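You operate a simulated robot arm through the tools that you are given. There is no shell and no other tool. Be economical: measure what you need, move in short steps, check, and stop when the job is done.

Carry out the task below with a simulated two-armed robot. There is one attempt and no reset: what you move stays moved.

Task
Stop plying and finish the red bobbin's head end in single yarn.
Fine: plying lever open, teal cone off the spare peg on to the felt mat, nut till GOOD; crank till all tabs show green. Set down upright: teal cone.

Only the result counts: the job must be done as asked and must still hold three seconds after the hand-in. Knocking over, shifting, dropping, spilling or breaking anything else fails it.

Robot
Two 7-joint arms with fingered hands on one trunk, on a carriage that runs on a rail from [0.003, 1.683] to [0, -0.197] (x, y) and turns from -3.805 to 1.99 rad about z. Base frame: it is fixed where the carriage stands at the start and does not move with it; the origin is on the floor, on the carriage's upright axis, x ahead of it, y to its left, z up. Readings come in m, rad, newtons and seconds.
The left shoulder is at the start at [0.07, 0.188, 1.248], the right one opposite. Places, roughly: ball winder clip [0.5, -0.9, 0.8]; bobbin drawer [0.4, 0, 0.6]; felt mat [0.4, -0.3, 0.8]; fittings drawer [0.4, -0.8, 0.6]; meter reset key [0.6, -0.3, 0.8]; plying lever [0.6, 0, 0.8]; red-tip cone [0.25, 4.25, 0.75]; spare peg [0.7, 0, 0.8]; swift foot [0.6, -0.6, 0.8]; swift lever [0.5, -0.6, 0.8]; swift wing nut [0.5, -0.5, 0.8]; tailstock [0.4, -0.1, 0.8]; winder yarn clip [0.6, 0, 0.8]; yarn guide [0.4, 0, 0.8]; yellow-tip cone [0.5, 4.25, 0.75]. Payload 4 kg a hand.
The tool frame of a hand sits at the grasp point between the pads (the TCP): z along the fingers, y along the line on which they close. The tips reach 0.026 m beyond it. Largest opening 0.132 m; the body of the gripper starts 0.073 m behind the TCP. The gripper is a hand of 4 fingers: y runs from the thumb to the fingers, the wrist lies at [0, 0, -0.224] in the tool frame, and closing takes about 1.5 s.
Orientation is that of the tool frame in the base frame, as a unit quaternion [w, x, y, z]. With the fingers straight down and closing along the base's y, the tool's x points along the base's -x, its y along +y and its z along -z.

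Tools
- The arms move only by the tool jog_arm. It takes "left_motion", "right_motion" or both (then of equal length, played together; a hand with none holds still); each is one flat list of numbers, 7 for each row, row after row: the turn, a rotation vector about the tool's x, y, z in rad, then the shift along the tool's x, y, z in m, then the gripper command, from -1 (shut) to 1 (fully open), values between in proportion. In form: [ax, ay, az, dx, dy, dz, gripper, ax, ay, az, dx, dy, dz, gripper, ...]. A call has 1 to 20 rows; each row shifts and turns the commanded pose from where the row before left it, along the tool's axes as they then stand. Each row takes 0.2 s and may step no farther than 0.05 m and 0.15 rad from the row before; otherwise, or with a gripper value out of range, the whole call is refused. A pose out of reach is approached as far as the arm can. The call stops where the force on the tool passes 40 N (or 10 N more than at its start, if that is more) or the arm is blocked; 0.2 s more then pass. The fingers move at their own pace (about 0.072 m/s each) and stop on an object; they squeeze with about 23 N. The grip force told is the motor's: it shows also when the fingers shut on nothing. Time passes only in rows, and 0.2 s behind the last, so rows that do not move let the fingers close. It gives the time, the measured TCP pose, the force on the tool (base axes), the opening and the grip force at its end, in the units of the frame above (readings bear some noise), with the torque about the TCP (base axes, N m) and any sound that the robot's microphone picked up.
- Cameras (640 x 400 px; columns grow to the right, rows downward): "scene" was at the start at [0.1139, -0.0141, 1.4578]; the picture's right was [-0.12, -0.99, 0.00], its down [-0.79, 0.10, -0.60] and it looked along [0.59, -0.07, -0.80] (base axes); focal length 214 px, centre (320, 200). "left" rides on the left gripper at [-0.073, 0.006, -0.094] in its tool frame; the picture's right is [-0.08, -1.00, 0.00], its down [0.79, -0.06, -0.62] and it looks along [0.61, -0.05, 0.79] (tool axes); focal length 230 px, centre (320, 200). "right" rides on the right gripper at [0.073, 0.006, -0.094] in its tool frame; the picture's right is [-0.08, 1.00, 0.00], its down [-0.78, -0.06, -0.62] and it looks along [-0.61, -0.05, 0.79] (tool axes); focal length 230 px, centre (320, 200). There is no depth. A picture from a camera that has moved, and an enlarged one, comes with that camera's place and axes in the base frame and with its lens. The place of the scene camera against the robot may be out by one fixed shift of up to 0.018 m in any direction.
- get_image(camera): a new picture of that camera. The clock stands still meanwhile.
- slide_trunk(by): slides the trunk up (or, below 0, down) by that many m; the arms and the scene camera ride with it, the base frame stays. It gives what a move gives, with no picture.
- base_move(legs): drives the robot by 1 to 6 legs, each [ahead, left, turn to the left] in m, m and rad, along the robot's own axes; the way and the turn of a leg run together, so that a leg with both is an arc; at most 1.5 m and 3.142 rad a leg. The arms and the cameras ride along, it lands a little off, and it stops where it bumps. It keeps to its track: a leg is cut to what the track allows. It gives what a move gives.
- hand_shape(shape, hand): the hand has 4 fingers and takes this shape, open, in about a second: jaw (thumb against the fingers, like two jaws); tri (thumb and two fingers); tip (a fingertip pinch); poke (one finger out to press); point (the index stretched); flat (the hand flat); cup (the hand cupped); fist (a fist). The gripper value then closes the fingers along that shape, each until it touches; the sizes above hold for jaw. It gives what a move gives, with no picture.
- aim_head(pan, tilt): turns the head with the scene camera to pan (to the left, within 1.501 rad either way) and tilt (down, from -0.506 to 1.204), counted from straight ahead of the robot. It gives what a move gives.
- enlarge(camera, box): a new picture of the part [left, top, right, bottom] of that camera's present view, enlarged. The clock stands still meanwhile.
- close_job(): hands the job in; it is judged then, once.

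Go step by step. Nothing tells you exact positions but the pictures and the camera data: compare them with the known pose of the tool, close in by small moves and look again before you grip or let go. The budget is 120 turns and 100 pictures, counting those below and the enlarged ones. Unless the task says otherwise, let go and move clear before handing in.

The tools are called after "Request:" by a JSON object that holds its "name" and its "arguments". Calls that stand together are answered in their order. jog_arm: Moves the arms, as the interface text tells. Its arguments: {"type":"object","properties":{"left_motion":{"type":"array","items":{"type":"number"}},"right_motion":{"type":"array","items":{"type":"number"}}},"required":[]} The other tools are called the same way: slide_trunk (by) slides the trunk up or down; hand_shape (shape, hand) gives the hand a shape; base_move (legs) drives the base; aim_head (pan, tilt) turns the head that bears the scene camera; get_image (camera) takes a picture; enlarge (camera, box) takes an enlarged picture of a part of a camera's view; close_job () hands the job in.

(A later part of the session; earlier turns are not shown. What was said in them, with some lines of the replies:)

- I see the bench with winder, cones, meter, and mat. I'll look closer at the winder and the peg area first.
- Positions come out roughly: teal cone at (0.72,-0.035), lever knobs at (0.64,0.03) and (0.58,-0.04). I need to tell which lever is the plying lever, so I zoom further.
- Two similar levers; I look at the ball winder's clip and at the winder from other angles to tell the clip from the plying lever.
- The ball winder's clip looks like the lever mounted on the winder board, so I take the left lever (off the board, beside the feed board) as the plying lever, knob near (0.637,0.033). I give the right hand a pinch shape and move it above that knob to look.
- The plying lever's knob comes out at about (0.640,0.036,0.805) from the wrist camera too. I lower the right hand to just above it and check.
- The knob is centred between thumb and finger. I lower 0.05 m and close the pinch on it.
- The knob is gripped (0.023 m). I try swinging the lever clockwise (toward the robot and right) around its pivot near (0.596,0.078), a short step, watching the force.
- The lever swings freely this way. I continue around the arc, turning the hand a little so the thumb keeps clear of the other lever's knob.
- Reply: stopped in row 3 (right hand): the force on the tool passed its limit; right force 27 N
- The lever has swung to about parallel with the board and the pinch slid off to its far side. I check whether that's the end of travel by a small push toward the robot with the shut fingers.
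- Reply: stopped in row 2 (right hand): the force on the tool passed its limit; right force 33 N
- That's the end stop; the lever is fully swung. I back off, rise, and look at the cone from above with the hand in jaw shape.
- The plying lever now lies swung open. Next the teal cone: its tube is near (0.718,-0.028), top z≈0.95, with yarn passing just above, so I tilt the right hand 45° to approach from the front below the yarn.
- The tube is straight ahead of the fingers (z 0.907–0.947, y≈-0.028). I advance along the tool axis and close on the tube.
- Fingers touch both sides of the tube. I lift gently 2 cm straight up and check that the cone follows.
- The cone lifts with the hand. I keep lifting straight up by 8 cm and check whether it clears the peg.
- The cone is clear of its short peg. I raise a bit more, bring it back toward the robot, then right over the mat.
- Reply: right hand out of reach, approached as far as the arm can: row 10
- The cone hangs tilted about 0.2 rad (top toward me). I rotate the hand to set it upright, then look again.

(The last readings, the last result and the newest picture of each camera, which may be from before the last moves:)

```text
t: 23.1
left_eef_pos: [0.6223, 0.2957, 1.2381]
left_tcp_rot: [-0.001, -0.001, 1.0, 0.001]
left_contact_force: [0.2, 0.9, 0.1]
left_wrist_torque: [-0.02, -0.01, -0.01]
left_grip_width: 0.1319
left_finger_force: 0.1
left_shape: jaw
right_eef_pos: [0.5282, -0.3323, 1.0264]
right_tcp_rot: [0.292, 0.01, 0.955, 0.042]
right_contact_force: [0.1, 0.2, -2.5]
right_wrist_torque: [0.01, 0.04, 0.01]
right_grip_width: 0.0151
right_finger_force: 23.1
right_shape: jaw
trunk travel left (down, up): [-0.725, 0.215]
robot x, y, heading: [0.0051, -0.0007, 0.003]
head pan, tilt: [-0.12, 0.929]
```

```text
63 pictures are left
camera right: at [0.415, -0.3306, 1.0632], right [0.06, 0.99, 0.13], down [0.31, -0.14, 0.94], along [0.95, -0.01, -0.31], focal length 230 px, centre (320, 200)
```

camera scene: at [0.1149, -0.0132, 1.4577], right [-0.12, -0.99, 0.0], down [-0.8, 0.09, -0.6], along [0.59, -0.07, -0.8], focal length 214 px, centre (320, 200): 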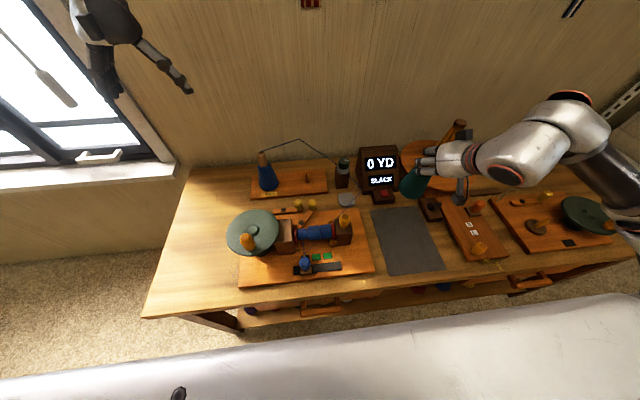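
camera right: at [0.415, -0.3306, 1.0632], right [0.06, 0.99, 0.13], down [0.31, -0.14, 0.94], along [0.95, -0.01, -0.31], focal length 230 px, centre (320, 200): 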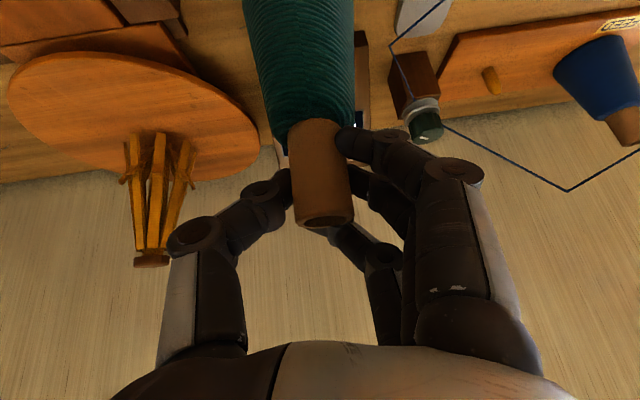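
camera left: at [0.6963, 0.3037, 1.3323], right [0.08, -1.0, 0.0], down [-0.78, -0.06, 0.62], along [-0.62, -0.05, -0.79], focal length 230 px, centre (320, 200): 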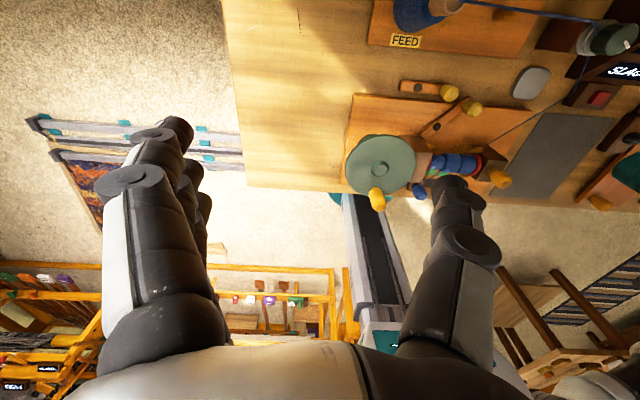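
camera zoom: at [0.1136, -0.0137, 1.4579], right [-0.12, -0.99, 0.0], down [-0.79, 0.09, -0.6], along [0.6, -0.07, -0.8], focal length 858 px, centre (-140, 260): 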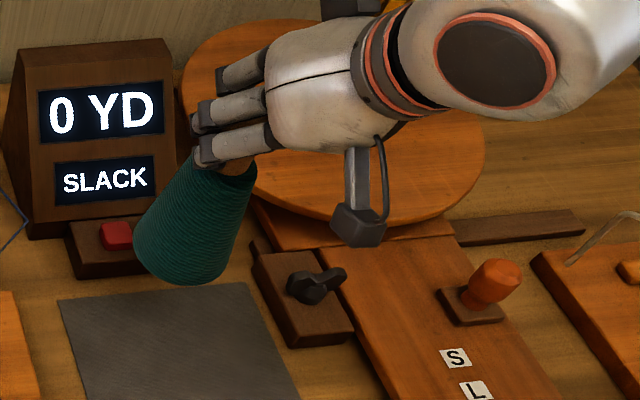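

The cone is now about upright. I bring it over the mat at about (0.46,-0.345) and lower most of the way.

Request:
{"name": "jog_arm", "arguments": {"right_motion": [0, 0, 0, 0.0178, -0.0039, -0.0124, -1, 0, 0, 0, 0.0178, -0.0039, -0.0124, -1, 0, 0, 0, 0.0178, -0.0039, -0.0124, -1, 0, 0, 0, 0.01115, -0.0017, 0.0165, -1, 0, 0, 0, 0.01115, -0.0017, 0.0165, -1, 0, 0, 0, 0.01115, -0.0017, 0.0165, -1, 0, 0, 0, 0.01115, -0.0017, 0.0165, -1, 0, 0, 0, 0, 0, 0, -1]}}

Request:
{"name": "enlarge", "arguments": {"camera": "scene", "box": [355, 175, 515, 275]}}

Request:
{"name": "get_image", "arguments": {"camera": "right"}}

```text
t: 24.9
left_eef_pos: [0.6234, 0.2976, 1.2387]
left_tcp_rot: [-0.001, 0.0, 1.0, 0.0]
left_contact_force: [-0.8, 0.3, 0.1]
left_wrist_torque: [-0.01, 0.01, -0.01]
left_grip_width: 0.1318
left_finger_force: 0.1
left_shape: jaw
right_eef_pos: [0.4632, -0.344, 0.9472]
right_tcp_rot: [0.292, 0.01, 0.955, 0.042]
right_contact_force: [0.2, 0.9, -3.2]
right_wrist_torque: [0.02, 0.0, -0.01]
right_grip_width: 0.0152
right_finger_force: 23.2
right_shape: jaw
trunk travel left (down, up): [-0.725, 0.215]
robot x, y, heading: [-0.0006, -0.0008, 0.001]
head pan, tilt: [-0.12, 0.929]
```

```text
4.00 times, centred on (435, 225) of scene
camera zoom: at [0.1141, -0.0137, 1.4578], right [-0.12, -0.99, 0.0], down [-0.8, 0.09, -0.6], along [0.59, -0.07, -0.8], focal length 858 px, centre (-140, 100)
```

zoom: 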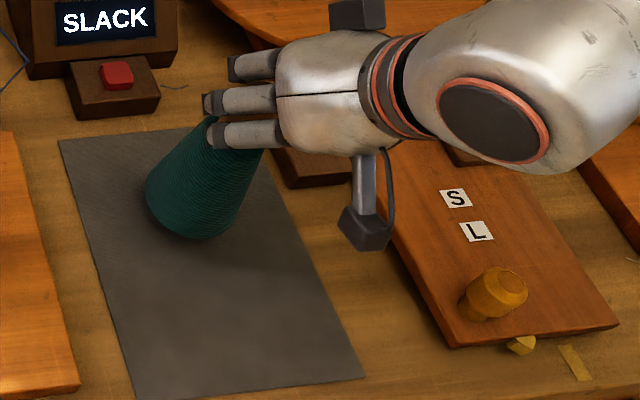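

```text
61 pictures are left
camera right: at [0.3507, -0.3422, 0.9834], right [0.06, 0.99, 0.13], down [0.31, -0.14, 0.94], along [0.95, -0.01, -0.31], focal length 230 px, centre (320, 200)
```

right: 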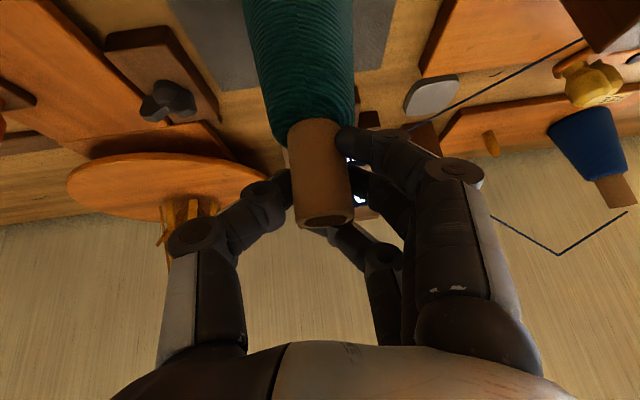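

The cone sits well within the mat outline. I lower in small steps until contact.

Request:
{"name": "jog_arm", "arguments": {"right_motion": [0, 0, 0, 0.0056, -0.0009, 0.0083, -1, 0, 0, 0, 0.0056, -0.0009, 0.0083, -1, 0, 0, 0, 0.0028, -0.0004, 0.0041, -1, 0, 0, 0, 0, 0, 0, -1]}}

```text
t: 25.9
left_eef_pos: [0.6229, 0.297, 1.2394]
left_tcp_rot: [0.0, -0.001, 1.0, -0.001]
left_contact_force: [0.1, -0.1, 0.4]
left_wrist_torque: [0.0, -0.02, -0.01]
left_grip_width: 0.1319
left_finger_force: 0.0
left_shape: jaw
right_eef_pos: [0.4629, -0.3447, 0.9222]
right_tcp_rot: [0.293, 0.01, 0.955, 0.042]
right_contact_force: [0.7, 0.7, -3.7]
right_wrist_torque: [-0.02, 0.04, 0.02]
right_grip_width: 0.0151
right_finger_force: 22.8
right_shape: jaw
trunk travel left (down, up): [-0.725, 0.215]
robot x, y, heading: [-0.0006, -0.002, 0.003]
head pan, tilt: [-0.12, 0.929]
```

Request:
{"name": "jog_arm", "arguments": {"right_motion": [0, 0, 0, 0.0028, -0.0004, 0.0041, -1, 0, 0, 0, 0.0028, -0.0004, 0.0041, -1, 0, 0, 0, 0, 0, 0, -1]}}

Request:
{"name": "enlarge", "arguments": {"camera": "scene", "box": [355, 175, 515, 275]}}

```text
t: 26.7
left_eef_pos: [0.6219, 0.2984, 1.2393]
left_tcp_rot: [0.0, -0.002, 1.0, -0.001]
left_contact_force: [-0.9, 0.3, 0.3]
left_wrist_torque: [-0.01, 0.01, -0.01]
left_grip_width: 0.1318
left_finger_force: 0.0
left_shape: jaw
right_eef_pos: [0.4635, -0.3435, 0.9147]
right_tcp_rot: [0.296, 0.009, 0.954, 0.04]
right_contact_force: [9.4, -0.3, 30.3]
right_wrist_torque: [0.07, -0.2, -0.02]
right_grip_width: 0.0162
right_finger_force: 23.3
right_shape: jaw
trunk travel left (down, up): [-0.725, 0.215]
robot x, y, heading: [0.0014, 0.0006, 0.001]
head pan, tilt: [-0.12, 0.929]
```

```text
4.00 times, centred on (435, 225) of scene
camera zoom: at [0.1127, -0.0117, 1.4584], right [-0.12, -0.99, 0.0], down [-0.79, 0.09, -0.6], along [0.6, -0.07, -0.8], focal length 858 px, centre (-140, 100)
```

zoom: 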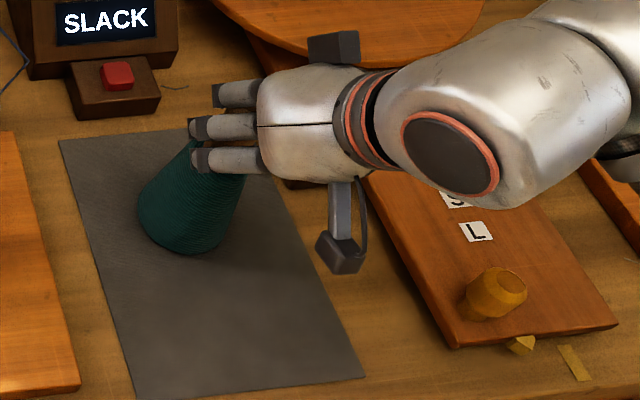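

Firm contact with the mat. I ease up 3 mm, then open slowly in place.

Request:
{"name": "jog_arm", "arguments": {"right_motion": [0, 0, 0, -0.0017, 0.0003, -0.0025, -1, 0, 0, 0, 0, 0, 0, -1, 0, 0, 0, 0, 0, 0, -0.7, 0, 0, 0, 0, 0, 0, -0.5, 0, 0, 0, 0, 0, 0, -0.2, 0, 0, 0, 0, 0, 0, 0.1, 0, 0, 0, 0, 0, 0, 0.3, 0, 0, 0, 0, 0, 0, 0.3]}}

Request:
{"name": "get_image", "arguments": {"camera": "right"}}

```text
t: 28.5
left_eef_pos: [0.6238, 0.2972, 1.2391]
left_tcp_rot: [0.001, -0.001, 1.0, 0.0]
left_contact_force: [0.3, -0.5, 0.4]
left_wrist_torque: [-0.01, 0.0, 0.03]
left_grip_width: 0.1317
left_finger_force: 0.1
left_shape: jaw
right_eef_pos: [0.4637, -0.3446, 0.9136]
right_tcp_rot: [0.293, 0.009, 0.955, 0.042]
right_contact_force: [-0.3, -0.5, 0.3]
right_wrist_torque: [0.01, -0.02, 0.0]
right_grip_width: 0.0853
right_finger_force: 0.0
right_shape: jaw
trunk travel left (down, up): [-0.725, 0.215]
robot x, y, heading: [-0.0014, -0.0032, 0.001]
head pan, tilt: [-0.12, 0.929]
```

```text
59 pictures are left
camera right: at [0.3502, -0.3426, 0.9515], right [0.06, 0.99, 0.13], down [0.31, -0.14, 0.94], along [0.95, -0.01, -0.31], focal length 230 px, centre (320, 200)
```

right: 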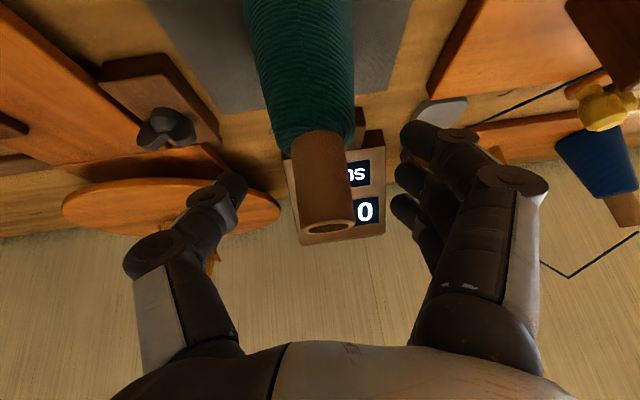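

The cone stands free. I retract along the tool axis and check it.

Request:
{"name": "jog_arm", "arguments": {"right_motion": [0, 0, 0, 0, 0, -0.03, 0.3, 0, 0, 0, 0, 0, -0.03, 0.3, 0, 0, 0, 0, 0, -0.03, 0.3, 0, 0, 0, -0.02, 0, -0.04, 0.3, 0, 0, 0, -0.03, 0, -0.03, 0.3, 0, 0, 0, 0, 0, 0, 0.3]}}

Request:
{"name": "get_image", "arguments": {"camera": "scene"}}

Request:
{"name": "get_image", "arguments": {"camera": "right"}}

```text
t: 29.9
left_eef_pos: [0.622, 0.2966, 1.2387]
left_tcp_rot: [-0.001, -0.001, 1.0, 0.0]
left_contact_force: [-0.2, 0.8, -0.3]
left_wrist_torque: [0.03, -0.02, 0.01]
left_grip_width: 0.1316
left_finger_force: 0.0
left_shape: jaw
right_eef_pos: [0.4145, -0.359, 1.0765]
right_tcp_rot: [0.292, 0.009, 0.955, 0.042]
right_contact_force: [0.0, -0.2, 0.6]
right_wrist_torque: [0.04, 0.01, 0.01]
right_grip_width: 0.0855
right_finger_force: 0.0
right_shape: jaw
trunk travel left (down, up): [-0.725, 0.215]
robot x, y, heading: [0.0018, 0.0007, 0.002]
head pan, tilt: [-0.12, 0.929]
```

```text
58 pictures are left
camera scene: at [0.113, -0.0138, 1.4579], right [-0.12, -0.99, 0.0], down [-0.79, 0.1, -0.6], along [0.6, -0.07, -0.8], focal length 214 px, centre (320, 200)
```

scene: 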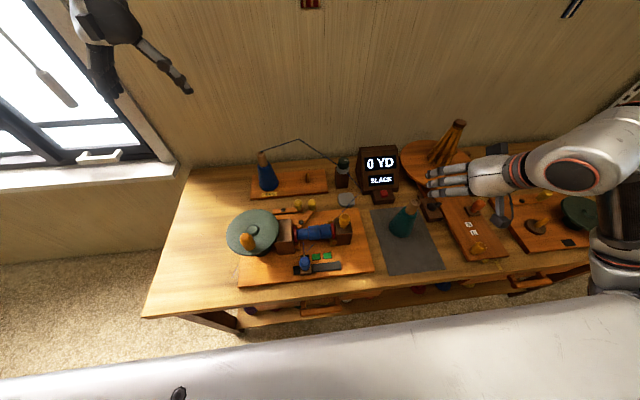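

```text
57 pictures are left
camera right: at [0.3011, -0.3574, 1.113], right [0.06, 0.99, 0.13], down [0.31, -0.14, 0.94], along [0.95, -0.01, -0.31], focal length 230 px, centre (320, 200)
```

right: 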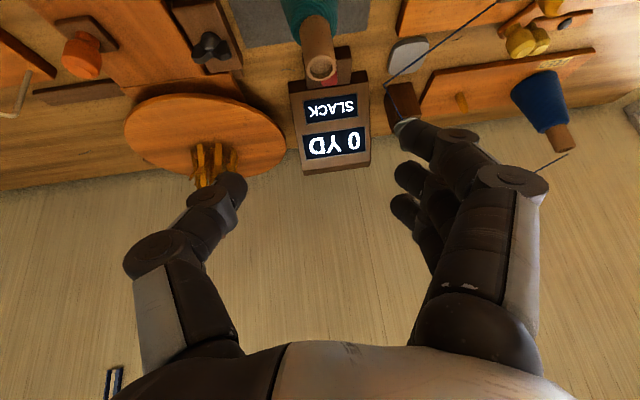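

The teal cone stands upright on the mat. Now the tension nut: by triangulation its top is at about (0.717,-0.177,0.893). I straighten the right hand, move above it, and pre-turn the wrist so I can turn clockwise.

Request:
{"name": "jog_arm", "arguments": {"right_motion": [0.0172, 0.119, -0.0036, 0, 0, 0, 0, 0.0172, 0.119, -0.0036, 0, 0, 0, 0, 0.0172, 0.119, -0.0036, 0, 0, 0, 0, 0.0172, 0.119, -0.0036, 0, 0, 0, 0, 0.0172, 0.119, -0.0036, 0, 0, 0, 0, 0, 0, 0, -0.0378, 0.0228, 0.0095, 0, 0, 0, 0, -0.0378, 0.0228, 0.0095, 0, 0, 0, 0, -0.0378, 0.0228, 0.0095, 0, 0, 0, 0, -0.0378, 0.0228, 0.0095, 0, 0, 0, 0, -0.0378, 0.0228, 0.0095, 0, 0, 0, 0, -0.0378, 0.0228, 0.0095, 0, 0, 0, 0, -0.0378, 0.0228, 0.0095, 0, 0, 0, 0, -0.0378, 0.0228, 0.0095, 0, 0, 0, 0, 0, 0, 0, 0]}}

Request:
{"name": "get_image", "arguments": {"camera": "right"}}

Request:
{"name": "enlarge", "arguments": {"camera": "scene", "box": [280, 115, 440, 215]}}

```text
t: 32.9
left_eef_pos: [0.6227, 0.2955, 1.2395]
left_tcp_rot: [0.0, 0.0, 1.0, 0.0]
left_contact_force: [-0.2, -0.2, 0.5]
left_wrist_torque: [0.03, -0.01, 0.01]
left_grip_width: 0.1319
left_finger_force: 0.0
left_shape: jaw
right_eef_pos: [0.7178, -0.1777, 0.9991]
right_tcp_rot: [0.001, 0.001, 1.0, -0.001]
right_contact_force: [-0.5, 0.2, 0.6]
right_wrist_torque: [-0.01, -0.01, -0.02]
right_grip_width: 0.0667
right_finger_force: 0.1
right_shape: jaw
trunk travel left (down, up): [-0.725, 0.215]
robot x, y, heading: [-0.0019, 0.0006, 0.003]
head pan, tilt: [-0.12, 0.929]
```

```text
56 pictures are left
camera right: at [0.6453, -0.1722, 1.0923], right [0.08, 1.0, 0.0], down [0.79, -0.06, 0.62], along [0.61, -0.05, -0.79], focal length 230 px, centre (320, 200)
```

right: 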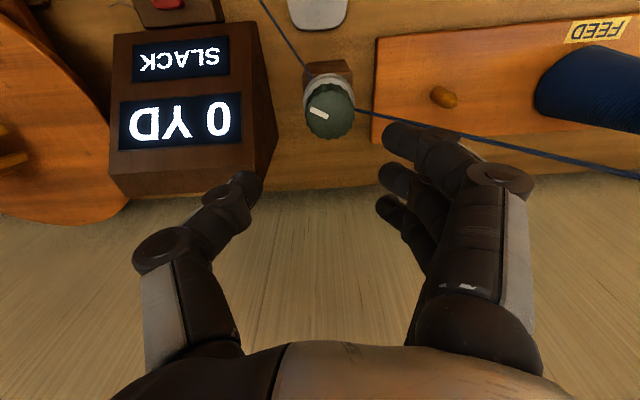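

```text
4.00 times, centred on (360, 165) of scene
camera zoom: at [0.1133, -0.0148, 1.4579], right [-0.12, -0.99, 0.0], down [-0.79, 0.1, -0.6], along [0.6, -0.07, -0.8], focal length 858 px, centre (160, 340)
```

zoom: 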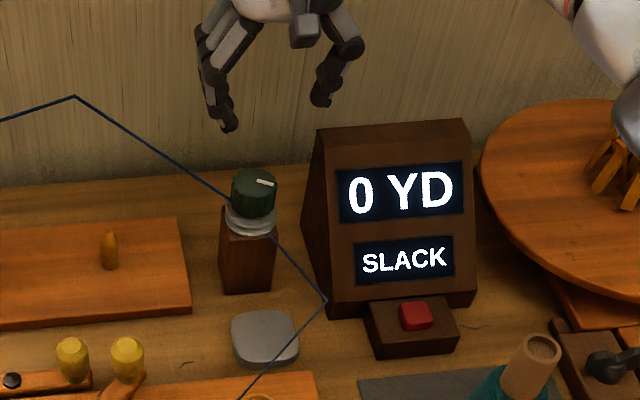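

The nut's top reads about (0.711,-0.170). I pre-turn the wrist counter-clockwise 0.6 rad, lower over it, and grip.

Request:
{"name": "jog_arm", "arguments": {"right_motion": [0, 0, -0.15, 0, 0, 0, 0.1, 0, 0, -0.15, 0, 0, 0, 0.1, 0, 0, -0.15, 0, 0, 0, 0.1, 0, 0, -0.15, 0, 0, 0, 0.1, 0, 0, 0, 0.0018, 0.0098, 0.02, 0.1, 0, 0, 0, 0, 0, 0.03, 0.1, 0, 0, 0, 0, 0, 0.03, 0.1, 0, 0, 0, 0, 0, 0.028, 0.1, 0, 0, 0, 0, 0, 0, 0.1]}}

Request:
{"name": "get_image", "arguments": {"camera": "right"}}

Request:
{"name": "enlarge", "arguments": {"camera": "scene", "box": [280, 115, 440, 215]}}

```text
t: 34.9
left_eef_pos: [0.6239, 0.2972, 1.2391]
left_tcp_rot: [-0.001, 0.0, 1.0, 0.0]
left_contact_force: [-0.4, 0.2, -0.1]
left_wrist_torque: [0.0, -0.01, 0.0]
left_grip_width: 0.132
left_finger_force: 0.0
left_shape: jaw
right_eef_pos: [0.7087, -0.1687, 0.8889]
right_tcp_rot: [-0.001, -0.295, 0.955, 0.0]
right_contact_force: [0.7, 0.4, 0.9]
right_wrist_torque: [0.0, 0.01, -0.01]
right_grip_width: 0.0717
right_finger_force: 0.1
right_shape: jaw
trunk travel left (down, up): [-0.725, 0.215]
robot x, y, heading: [-0.0009, -0.0028, -0.004]
head pan, tilt: [-0.12, 0.929]
```

```text
54 pictures are left
camera right: at [0.6462, -0.2062, 0.9837], right [-0.5, 0.87, 0.0], down [0.68, 0.39, 0.62], along [0.53, 0.31, -0.79], focal length 230 px, centre (320, 200)
```

right: 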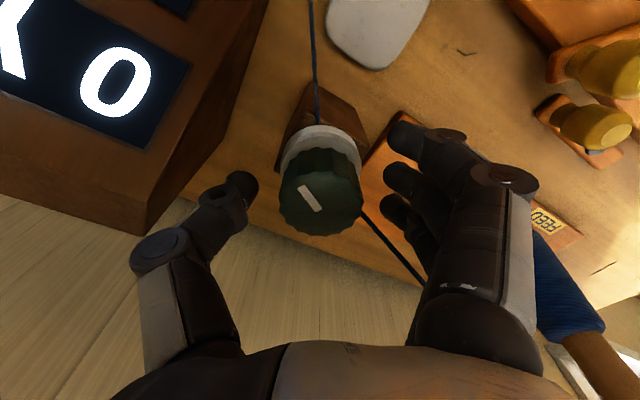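

```text
4.00 times, centred on (360, 165) of scene
camera zoom: at [0.1137, -0.0136, 1.4579], right [-0.12, -0.99, 0.0], down [-0.79, 0.09, -0.6], along [0.6, -0.07, -0.8], focal length 858 px, centre (160, 340)
```

zoom: 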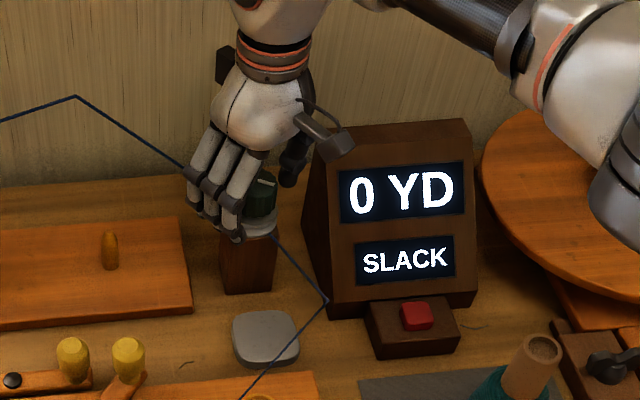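

Nut is centred between the digits. I close and turn clockwise 0.45 rad, then read the display.

Request:
{"name": "jog_arm", "arguments": {"right_motion": [0, 0, 0, 0, 0, 0, -1, 0, 0, 0, 0, 0, 0, -1, 0, 0, 0, 0, 0, 0, -1, 0, 0, 0, 0, 0, 0, -1, 0, 0, 0.15, 0, 0, 0, -1, 0, 0, 0.15, 0, 0, 0, -1, 0, 0, 0.15, 0, 0, 0, -1, 0, 0, 0, 0, 0, 0, -1]}}

Request:
{"name": "enlarge", "arguments": {"camera": "scene", "box": [280, 115, 440, 215]}}

Request:
{"name": "get_image", "arguments": {"camera": "right"}}

```text
t: 36.7
left_eef_pos: [0.622, 0.2966, 1.2392]
left_tcp_rot: [0.0, -0.001, 1.0, -0.001]
left_contact_force: [0.0, 0.4, -0.7]
left_wrist_torque: [0.0, 0.01, 0.01]
left_grip_width: 0.1317
left_finger_force: 0.0
left_shape: jaw
right_eef_pos: [0.7085, -0.1697, 0.8902]
right_tcp_rot: [-0.001, -0.074, 0.997, 0.0]
right_contact_force: [-7.2, 0.9, -3.8]
right_wrist_torque: [0.07, 0.12, 0.01]
right_grip_width: 0.0272
right_finger_force: 23.0
right_shape: jaw
trunk travel left (down, up): [-0.725, 0.215]
robot x, y, heading: [0.0008, -0.0019, -0.0]
head pan, tilt: [-0.12, 0.929]
```

```text
4.00 times, centred on (360, 165) of scene
camera zoom: at [0.1134, -0.0137, 1.4579], right [-0.12, -0.99, 0.0], down [-0.79, 0.09, -0.6], along [0.6, -0.07, -0.8], focal length 858 px, centre (160, 340)
```

zoom: 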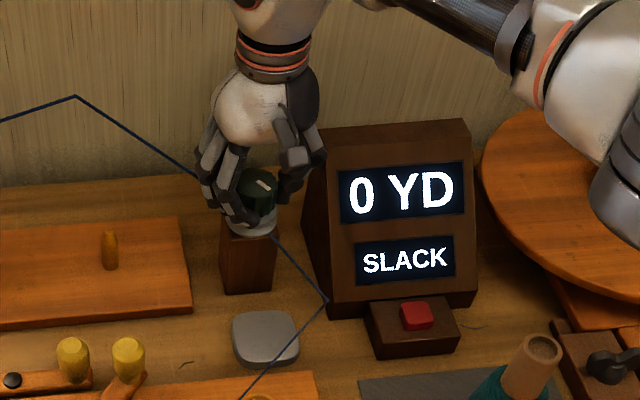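

```text
51 pictures are left
camera right: at [0.6366, -0.1746, 0.9837], right [-0.07, 1.0, 0.0], down [0.79, 0.06, 0.61], along [0.61, 0.04, -0.79], focal length 230 px, centre (320, 200)
```

right: 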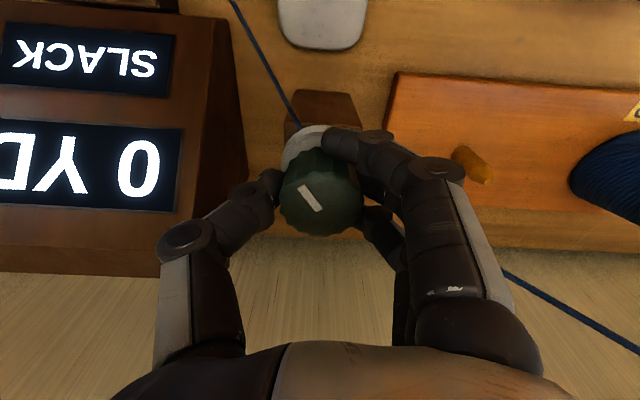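

The nut turns with the hand (its mark followed). Still SLACK; I go on clockwise by another 0.75 rad.

Request:
{"name": "jog_arm", "arguments": {"right_motion": [0, 0, 0.15, 0, 0, 0, -1, 0, 0, 0.15, 0, 0, 0, -1, 0, 0, 0.15, 0, 0, 0, -1, 0, 0, 0.15, 0, 0, 0, -1, 0, 0, 0.15, 0, 0, 0, -1, 0, 0, 0, 0, 0, 0, -1]}}

Request:
{"name": "enlarge", "arguments": {"camera": "scene", "box": [280, 115, 440, 215]}}

```text
t: 38.1
left_eef_pos: [0.6233, 0.2985, 1.2387]
left_tcp_rot: [0.0, -0.001, 1.0, 0.0]
left_contact_force: [-0.6, 0.1, 0.0]
left_wrist_torque: [0.01, 0.03, 0.0]
left_grip_width: 0.1318
left_finger_force: 0.0
left_shape: jaw
right_eef_pos: [0.7099, -0.1691, 0.8886]
right_tcp_rot: [-0.001, 0.296, 0.955, 0.001]
right_contact_force: [-11.6, 5.9, -9.9]
right_wrist_torque: [0.16, 0.16, 0.01]
right_grip_width: 0.027
right_finger_force: 23.2
right_shape: jaw
trunk travel left (down, up): [-0.725, 0.215]
robot x, y, heading: [-0.0013, -0.0007, 0.001]
head pan, tilt: [-0.12, 0.929]
```

```text
4.00 times, centred on (360, 165) of scene
camera zoom: at [0.1133, -0.013, 1.4578], right [-0.12, -0.99, 0.0], down [-0.79, 0.09, -0.6], along [0.6, -0.07, -0.8], focal length 858 px, centre (160, 340)
```

zoom: 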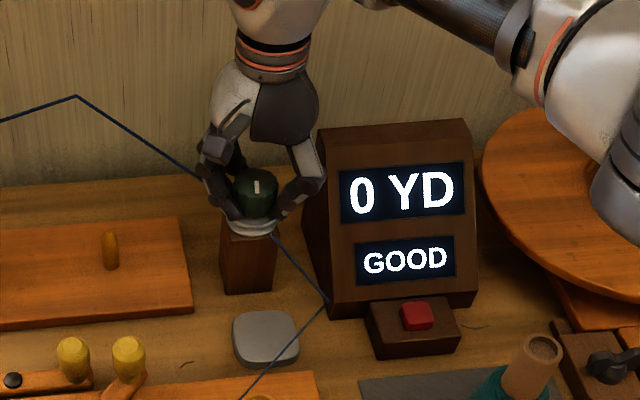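

GOOD. I release gently and rise clear.

Request:
{"name": "jog_arm", "arguments": {"right_motion": [0, 0, 0, 0, 0, 0, -0.5, 0, 0, 0, 0, 0, 0, 0, 0, 0, 0, 0, 0, 0, 0.1, 0, 0, 0, 0, 0, 0, 0.1, 0, 0, 0, 0, 0, -0.03, 0.1, 0, 0, 0, 0, 0, -0.04, 0.1, 0, 0, 0, 0, 0, -0.04, 0.1, 0, 0, -0.15, 0.03, 0, -0.02, 0, 0, 0, -0.15, 0.04, 0, 0, 0, 0, 0, -0.15, 0.04, 0, 0, 0, 0, 0, -0.15, 0.04, -0.02, 0, 0, 0, 0, 0, 0, -0.04, 0, 0, 0, 0, 0, 0, -0.04, 0, 0, 0, 0, 0, 0, 0, 0, 0]}}

Request:
{"name": "get_image", "arguments": {"camera": "scene"}}

Request:
{"name": "enlarge", "arguments": {"camera": "scene", "box": [220, 190, 380, 290]}}

Request:
{"name": "enlarge", "arguments": {"camera": "left", "box": [340, 80, 580, 230]}}

```text
t: 41.1
left_eef_pos: [0.6233, 0.2987, 1.238]
left_tcp_rot: [0.0, -0.001, 1.0, 0.0]
left_contact_force: [-0.7, -0.1, -0.6]
left_wrist_torque: [0.0, 0.0, 0.02]
left_grip_width: 0.1317
left_finger_force: 0.1
left_shape: jaw
right_eef_pos: [0.5677, -0.2159, 1.0208]
right_tcp_rot: [-0.001, 0.0, 1.0, 0.0]
right_contact_force: [0.2, -0.6, 0.1]
right_wrist_torque: [-0.01, -0.03, 0.01]
right_grip_width: 0.0664
right_finger_force: 0.1
right_shape: jaw
trunk travel left (down, up): [-0.725, 0.215]
robot x, y, heading: [-0.0005, -0.0002, -0.001]
head pan, tilt: [-0.12, 0.929]
```

```text
49 pictures are left
camera scene: at [0.1139, -0.0125, 1.4578], right [-0.12, -0.99, 0.0], down [-0.8, 0.09, -0.6], along [0.59, -0.07, -0.8], focal length 214 px, centre (320, 200)
```

scene: 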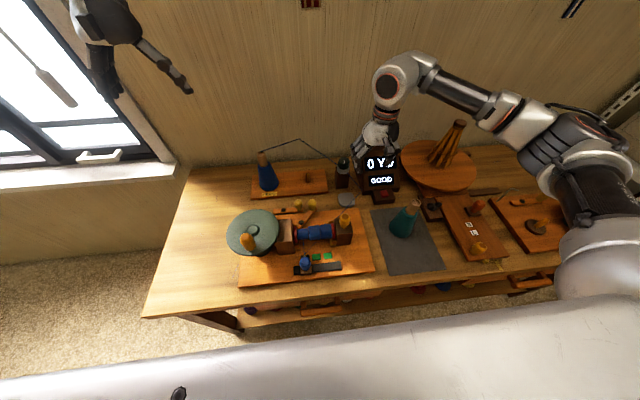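

```text
4.00 times, centred on (300, 240) of scene
camera zoom: at [0.1139, -0.0125, 1.4578], right [-0.12, -0.99, 0.0], down [-0.8, 0.09, -0.6], along [0.59, -0.07, -0.8], focal length 858 px, centre (400, 40)
```

zoom: 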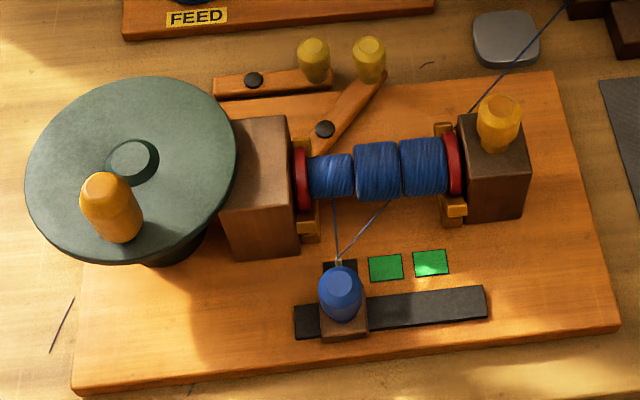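

```text
2.67 times, centred on (460, 155) of left
camera zoom: at [0.6954, 0.3043, 1.3326], right [0.08, -1.0, 0.0], down [-0.78, -0.06, 0.62], along [-0.61, -0.05, -0.79], focal length 614 px, centre (-53, 320)
```

zoom: 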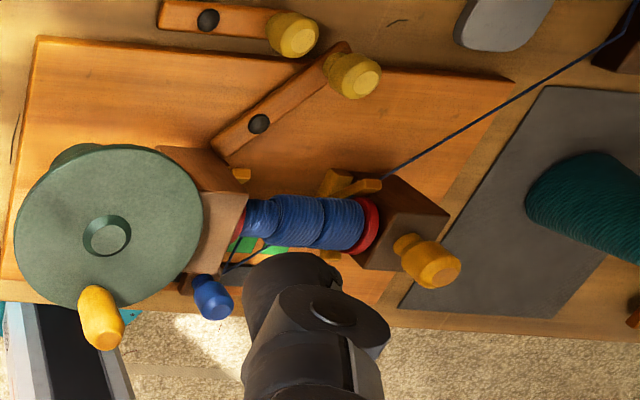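

Meter shows GOOD. The crank is a horizontal disc with hub at about (0.447,0.149,0.885) and upright knob at about (0.393,0.148), top z≈0.95. I bring the left hand above the knob and look.

Request:
{"name": "jog_arm", "arguments": {"left_motion": [0, 0, 0, 0.0288, -0.0188, 0.0274, 0, 0, 0, 0, 0.0288, -0.0188, 0.0274, 0, 0, 0, 0, 0.0288, -0.0188, 0.0274, 0, 0, 0, 0, 0.0288, -0.0188, 0.0274, 0, 0, 0, 0, 0.0288, -0.0188, 0.0274, 0, 0, 0, 0, 0.0288, -0.0188, 0.0274, 0, 0, 0, 0, 0.0288, -0.0188, 0.0274, 0, 0, 0, 0, 0.0288, -0.0188, 0.0274, 0, 0, 0, 0, 0, 0, 0, 0]}}

Request:
{"name": "get_image", "arguments": {"camera": "left"}}

Request:
{"name": "get_image", "arguments": {"camera": "scene"}}

```text
t: 43.1
left_eef_pos: [0.3932, 0.146, 1.0191]
left_tcp_rot: [0.0, -0.002, 1.0, 0.001]
left_contact_force: [-0.3, -0.6, -0.5]
left_wrist_torque: [0.01, -0.01, -0.01]
left_grip_width: 0.0666
left_finger_force: 0.0
left_shape: jaw
right_eef_pos: [0.567, -0.2161, 1.0195]
right_tcp_rot: [-0.001, 0.0, 1.0, 0.0]
right_contact_force: [0.3, -0.4, -0.3]
right_wrist_torque: [-0.02, -0.02, 0.0]
right_grip_width: 0.0668
right_finger_force: 0.0
right_shape: jaw
trunk travel left (down, up): [-0.725, 0.215]
robot x, y, heading: [-0.0013, -0.0016, 0.003]
head pan, tilt: [-0.12, 0.929]
```

```text
46 pictures are left
camera left: at [0.4657, 0.1528, 1.1132], right [0.08, -1.0, 0.0], down [-0.78, -0.06, 0.62], along [-0.61, -0.05, -0.79], focal length 230 px, centre (320, 200)
```

left: 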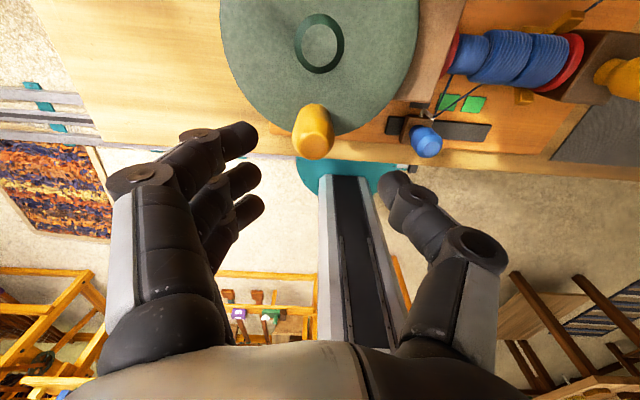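

```text
45 pictures are left
camera scene: at [0.1139, -0.0132, 1.4578], right [-0.12, -0.99, 0.0], down [-0.8, 0.09, -0.6], along [0.59, -0.07, -0.8], focal length 214 px, centre (320, 200)
```

scene: 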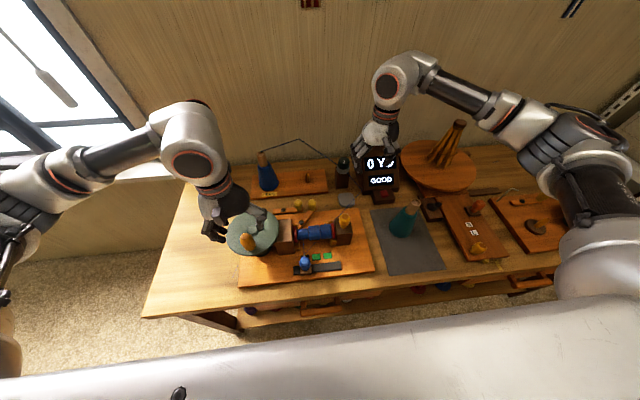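

Knob is right below the left hand, at about (0.391,0.152). I lower and close on it.

Request:
{"name": "jog_arm", "arguments": {"left_motion": [0, 0, 0, 0.002, 0.005, 0.03, 0, 0, 0, 0, 0, 0, 0.03, 0, 0, 0, 0, 0, 0, 0.03, 0, 0, 0, 0, 0, 0, 0, -0.5, 0, 0, 0, 0, 0, 0, -1, 0, 0, 0, 0, 0, 0, -1, 0, 0, 0, 0, 0, 0, -1, 0, 0, 0, 0, 0, 0, -1]}}

Request:
{"name": "get_image", "arguments": {"camera": "left"}}

Request:
{"name": "enlarge", "arguments": {"camera": "scene", "box": [180, 170, 372, 290]}}

```text
t: 44.9
left_eef_pos: [0.3922, 0.1519, 0.9289]
left_tcp_rot: [0.001, -0.001, 1.0, 0.0]
left_contact_force: [-1.4, 0.4, -2.7]
left_wrist_torque: [0.07, 0.0, 0.04]
left_grip_width: 0.0132
left_finger_force: 22.8
left_shape: jaw
right_eef_pos: [0.5681, -0.218, 1.0199]
right_tcp_rot: [-0.001, 0.0, 1.0, 0.0]
right_contact_force: [-0.5, 0.3, 0.7]
right_wrist_torque: [-0.01, 0.0, -0.01]
right_grip_width: 0.0667
right_finger_force: 0.0
right_shape: jaw
trunk travel left (down, up): [-0.725, 0.215]
robot x, y, heading: [0.0004, -0.0023, -0.0]
head pan, tilt: [-0.12, 0.929]
```

```text
44 pictures are left
camera left: at [0.4637, 0.1576, 1.023], right [0.08, -1.0, 0.0], down [-0.78, -0.06, 0.62], along [-0.62, -0.05, -0.79], focal length 230 px, centre (320, 200)
```

left: 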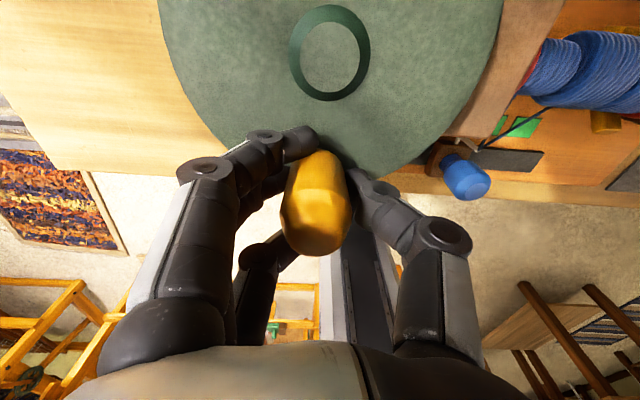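

```text
3.33 times, centred on (276, 230) of scene
camera zoom: at [0.114, -0.0136, 1.4578], right [-0.12, -0.99, 0.0], down [-0.8, 0.09, -0.6], along [0.59, -0.07, -0.8], focal length 715 px, centre (467, 100)
```

zoom: 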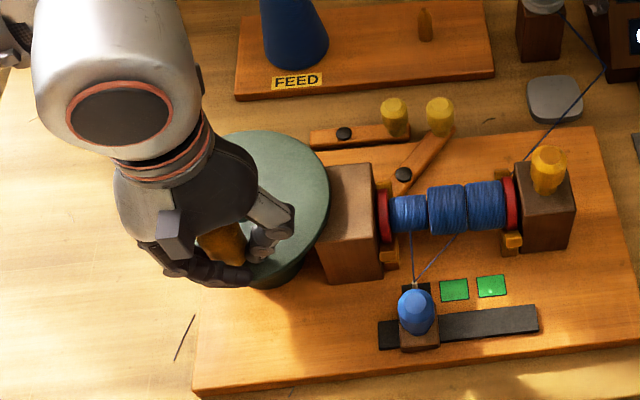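

The knob is caged in the left hand. I try a clockwise turn (from above) of 80° about the hub at (0.450,0.152) and watch the bobbin, meter and force.

Request:
{"name": "jog_arm", "arguments": {"left_motion": [0, 0, 0, -0.0035, 0.0198, 0, -1, 0, 0, 0, -0.0101, 0.0175, 0, -1, 0, 0, 0, -0.0154, 0.0129, 0, -1, 0, 0, 0, -0.0189, 0.0069, 0, -1, 0, 0, 0, 0, 0, 0, -1]}}

Request:
{"name": "get_image", "arguments": {"camera": "left"}}

Request:
{"name": "get_image", "arguments": {"camera": "scene"}}

```text
t: 46.1
left_eef_pos: [0.4402, 0.206, 0.9301]
left_tcp_rot: [0.0, -0.002, 1.0, -0.001]
left_contact_force: [1.6, -11.4, -6.1]
left_wrist_torque: [-0.16, 0.0, -0.03]
left_grip_width: 0.013
left_finger_force: 22.4
left_shape: jaw
right_eef_pos: [0.5701, -0.218, 1.0188]
right_tcp_rot: [-0.001, 0.001, 1.0, 0.001]
right_contact_force: [-0.6, 0.0, 0.0]
right_wrist_torque: [-0.01, -0.01, -0.01]
right_grip_width: 0.0665
right_finger_force: 0.0
right_shape: jaw
trunk travel left (down, up): [-0.725, 0.215]
robot x, y, heading: [0.0016, -0.0024, -0.001]
head pan, tilt: [-0.12, 0.929]
```

```text
42 pictures are left
camera left: at [0.5119, 0.2122, 1.0234], right [0.08, -1.0, 0.0], down [-0.78, -0.06, 0.62], along [-0.62, -0.05, -0.79], focal length 230 px, centre (320, 200)
```

left: 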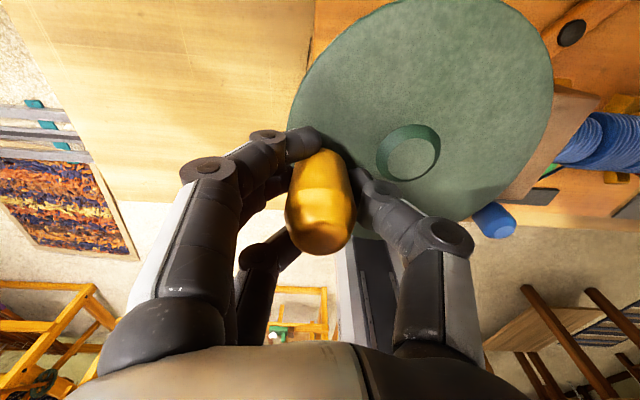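

```text
41 pictures are left
camera scene: at [0.1145, -0.0153, 1.4577], right [-0.12, -0.99, 0.0], down [-0.8, 0.1, -0.6], along [0.59, -0.07, -0.8], focal length 214 px, centre (320, 200)
```

scene: 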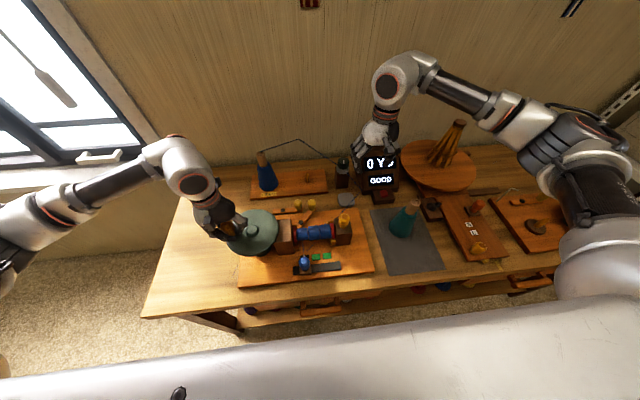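

The crank turns smoothly. I go on clockwise half a turn, moving the right hand off the meter's line of sight meanwhile.

Request:
{"name": "jog_arm", "arguments": {"left_motion": [0, 0, 0, -0.0285, -0.0048, 0, -1, 0, 0, 0, -0.0226, -0.0177, 0, -1, 0, 0, 0, -0.0108, -0.0266, 0, -1, 0, 0, 0, 0.004, -0.0285, 0, -1, 0, 0, 0, 0.0177, -0.0226, 0, -1, 0, 0, 0, 0.0266, -0.0108, 0, -1, 0, 0, 0, 0, 0, 0, -1], "right_motion": [0, 0, 0, 0, -0.03, -0.03, 0, 0, 0, 0, 0, -0.03, -0.03, 0, 0, 0, 0, 0, -0.03, -0.02, 0, 0, 0, 0, 0, -0.03, -0.02, 0, 0, 0, 0, 0, 0, 0, 0, 0, 0, 0, 0, 0, 0, 0, 0, 0, 0, 0, 0, 0, 0]}}

Request:
{"name": "get_image", "arguments": {"camera": "left"}}

Request:
{"name": "enlarge", "arguments": {"camera": "scene", "box": [220, 140, 420, 290]}}

```text
t: 47.7
left_eef_pos: [0.4531, 0.0965, 0.9291]
left_tcp_rot: [-0.001, -0.001, 1.0, 0.001]
left_contact_force: [0.6, -9.5, -0.8]
left_wrist_torque: [-0.1, 0.01, -0.02]
left_grip_width: 0.0129
left_finger_force: 22.9
left_shape: jaw
right_eef_pos: [0.57, -0.3379, 1.1201]
right_tcp_rot: [-0.001, 0.0, 1.0, 0.001]
right_contact_force: [0.3, 1.0, -0.8]
right_wrist_torque: [-0.01, 0.0, 0.02]
right_grip_width: 0.0669
right_finger_force: 0.1
right_shape: jaw
trunk travel left (down, up): [-0.725, 0.215]
robot x, y, heading: [0.0018, -0.0036, 0.005]
head pan, tilt: [-0.12, 0.929]
```

```text
40 pictures are left
camera left: at [0.5249, 0.1024, 1.0232], right [0.08, -1.0, 0.0], down [-0.78, -0.06, 0.62], along [-0.62, -0.05, -0.79], focal length 230 px, centre (320, 200)
```

left: 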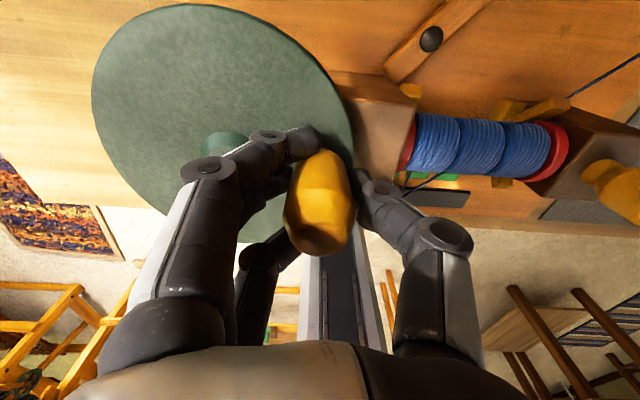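

```text
2.67 times, centred on (320, 215) of scene
camera zoom: at [0.1149, -0.0151, 1.4578], right [-0.12, -0.99, 0.0], down [-0.8, 0.1, -0.6], along [0.59, -0.07, -0.8], focal length 572 px, centre (320, 160)
```

zoom: 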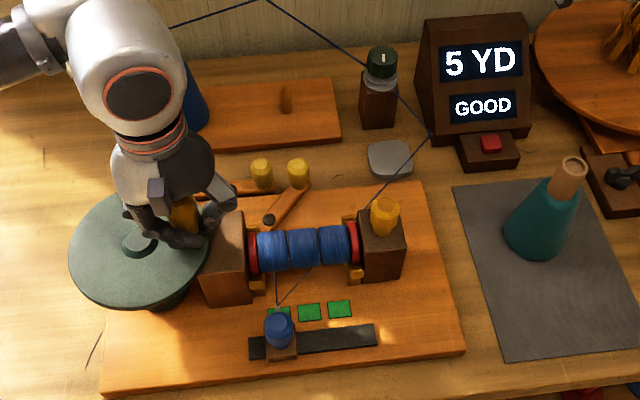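

The meter reads 5 YD and the head section already looks full with its tab green. I zoom in to confirm.

Request:
{"name": "enlarge", "arguments": {"camera": "scene", "box": [285, 215, 365, 265]}}

Request:
{"name": "enlarge", "arguments": {"camera": "left", "box": [380, 80, 580, 220]}}

```text
8.00 times, centred on (325, 240) of scene
camera zoom: at [0.1149, -0.0151, 1.4578], right [-0.12, -0.99, 0.0], down [-0.8, 0.1, -0.6], along [0.59, -0.07, -0.8], focal length 1716 px, centre (280, -120)
```

zoom: 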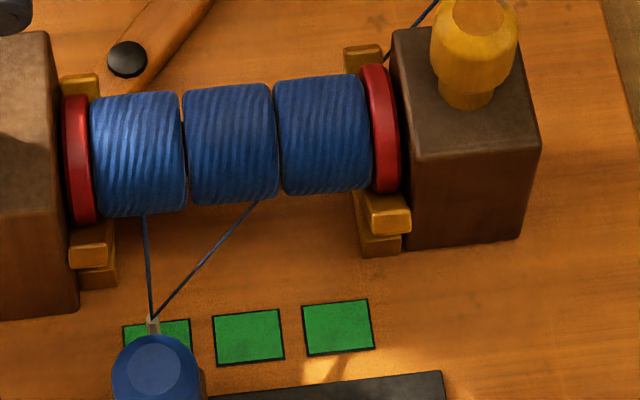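

```text
2.86 times, centred on (480, 150) of left
camera zoom: at [0.5249, 0.1024, 1.0232], right [0.08, -1.0, 0.0], down [-0.78, -0.06, 0.62], along [-0.62, -0.05, -0.79], focal length 657 px, centre (-137, 343)
```

zoom: 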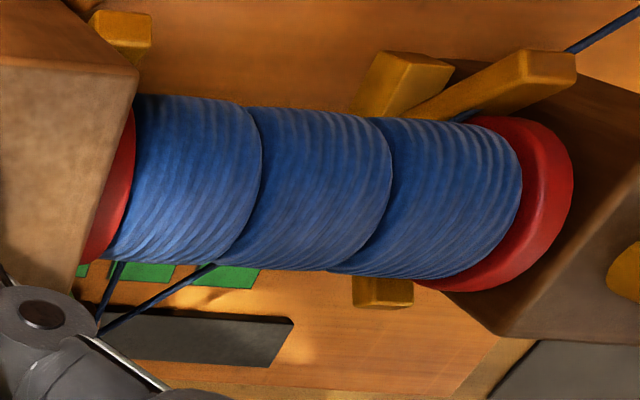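

All three tabs are green. I open the left hand, lift straight up off the crank and retreat; the right hand is already clear.

Request:
{"name": "jog_arm", "arguments": {"left_motion": [0, 0, 0, 0, 0, 0, -0.6, 0, 0, 0, 0, 0, 0, -0.2, 0, 0, 0, 0, 0, 0, 0, 0, 0, 0, 0, 0, 0, 0, 0, 0, 0, 0, 0, -0.03, 0, 0, 0, 0, 0, 0, -0.04, 0, 0, 0, 0, 0, 0, -0.04, 0, 0, 0, 0, 0, 0.03, -0.03, 0, 0, 0, 0, 0, 0.03, -0.03, 0, 0, 0, 0, 0, 0.03, -0.03, 0, 0, 0, 0, 0, 0, 0, 0]}}

Request:
{"name": "get_image", "arguments": {"camera": "scene"}}

Request:
{"name": "enlarge", "arguments": {"camera": "scene", "box": [220, 140, 420, 290]}}

```text
t: 50.1
left_eef_pos: [0.4526, 0.1867, 1.1299]
left_tcp_rot: [-0.001, -0.002, 1.0, 0.0]
left_contact_force: [0.7, 0.2, -0.4]
left_wrist_torque: [0.0, 0.0, -0.02]
left_grip_width: 0.0651
left_finger_force: 0.1
left_shape: jaw
right_eef_pos: [0.5696, -0.337, 1.1214]
right_tcp_rot: [-0.001, 0.001, 1.0, -0.001]
right_contact_force: [-0.2, 0.3, -0.1]
right_wrist_torque: [0.02, 0.0, 0.0]
right_grip_width: 0.0665
right_finger_force: 0.1
right_shape: jaw
trunk travel left (down, up): [-0.725, 0.215]
robot x, y, heading: [0.0007, -0.0017, 0.003]
head pan, tilt: [-0.12, 0.929]
```

```text
36 pictures are left
camera scene: at [0.1143, -0.0139, 1.4578], right [-0.12, -0.99, 0.0], down [-0.8, 0.1, -0.6], along [0.59, -0.07, -0.8], focal length 214 px, centre (320, 200)
```

scene: 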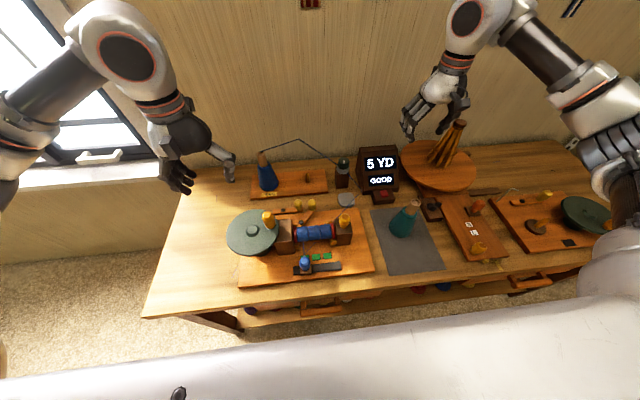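

```text
2.67 times, centred on (320, 215) of scene
camera zoom: at [0.1143, -0.0139, 1.4578], right [-0.12, -0.99, 0.0], down [-0.8, 0.1, -0.6], along [0.59, -0.07, -0.8], focal length 572 px, centre (320, 160)
```

zoom: 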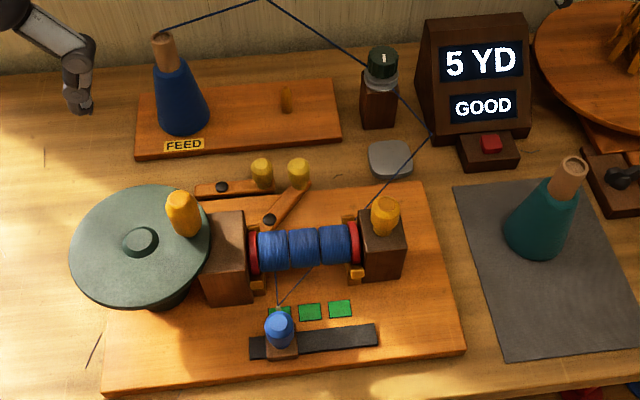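

Lever open, cone upright on the mat, meter GOOD, all three tabs green, and both hands are clear. I hand the job in.

Request:
{"name": "close_job", "arguments": {}}

```text
The job is handed in.
```

I've handed the job in with every step done, though I worked out which lever is the plying lever rather than reading it off a label. I took it to be the left one beside the feed board and swung it to its end stop.

The teal cone stands upright on the felt mat, and the tension reads GOOD. The red bobbin's head end is wound in single yarn, with all three tabs green at 5 YD.
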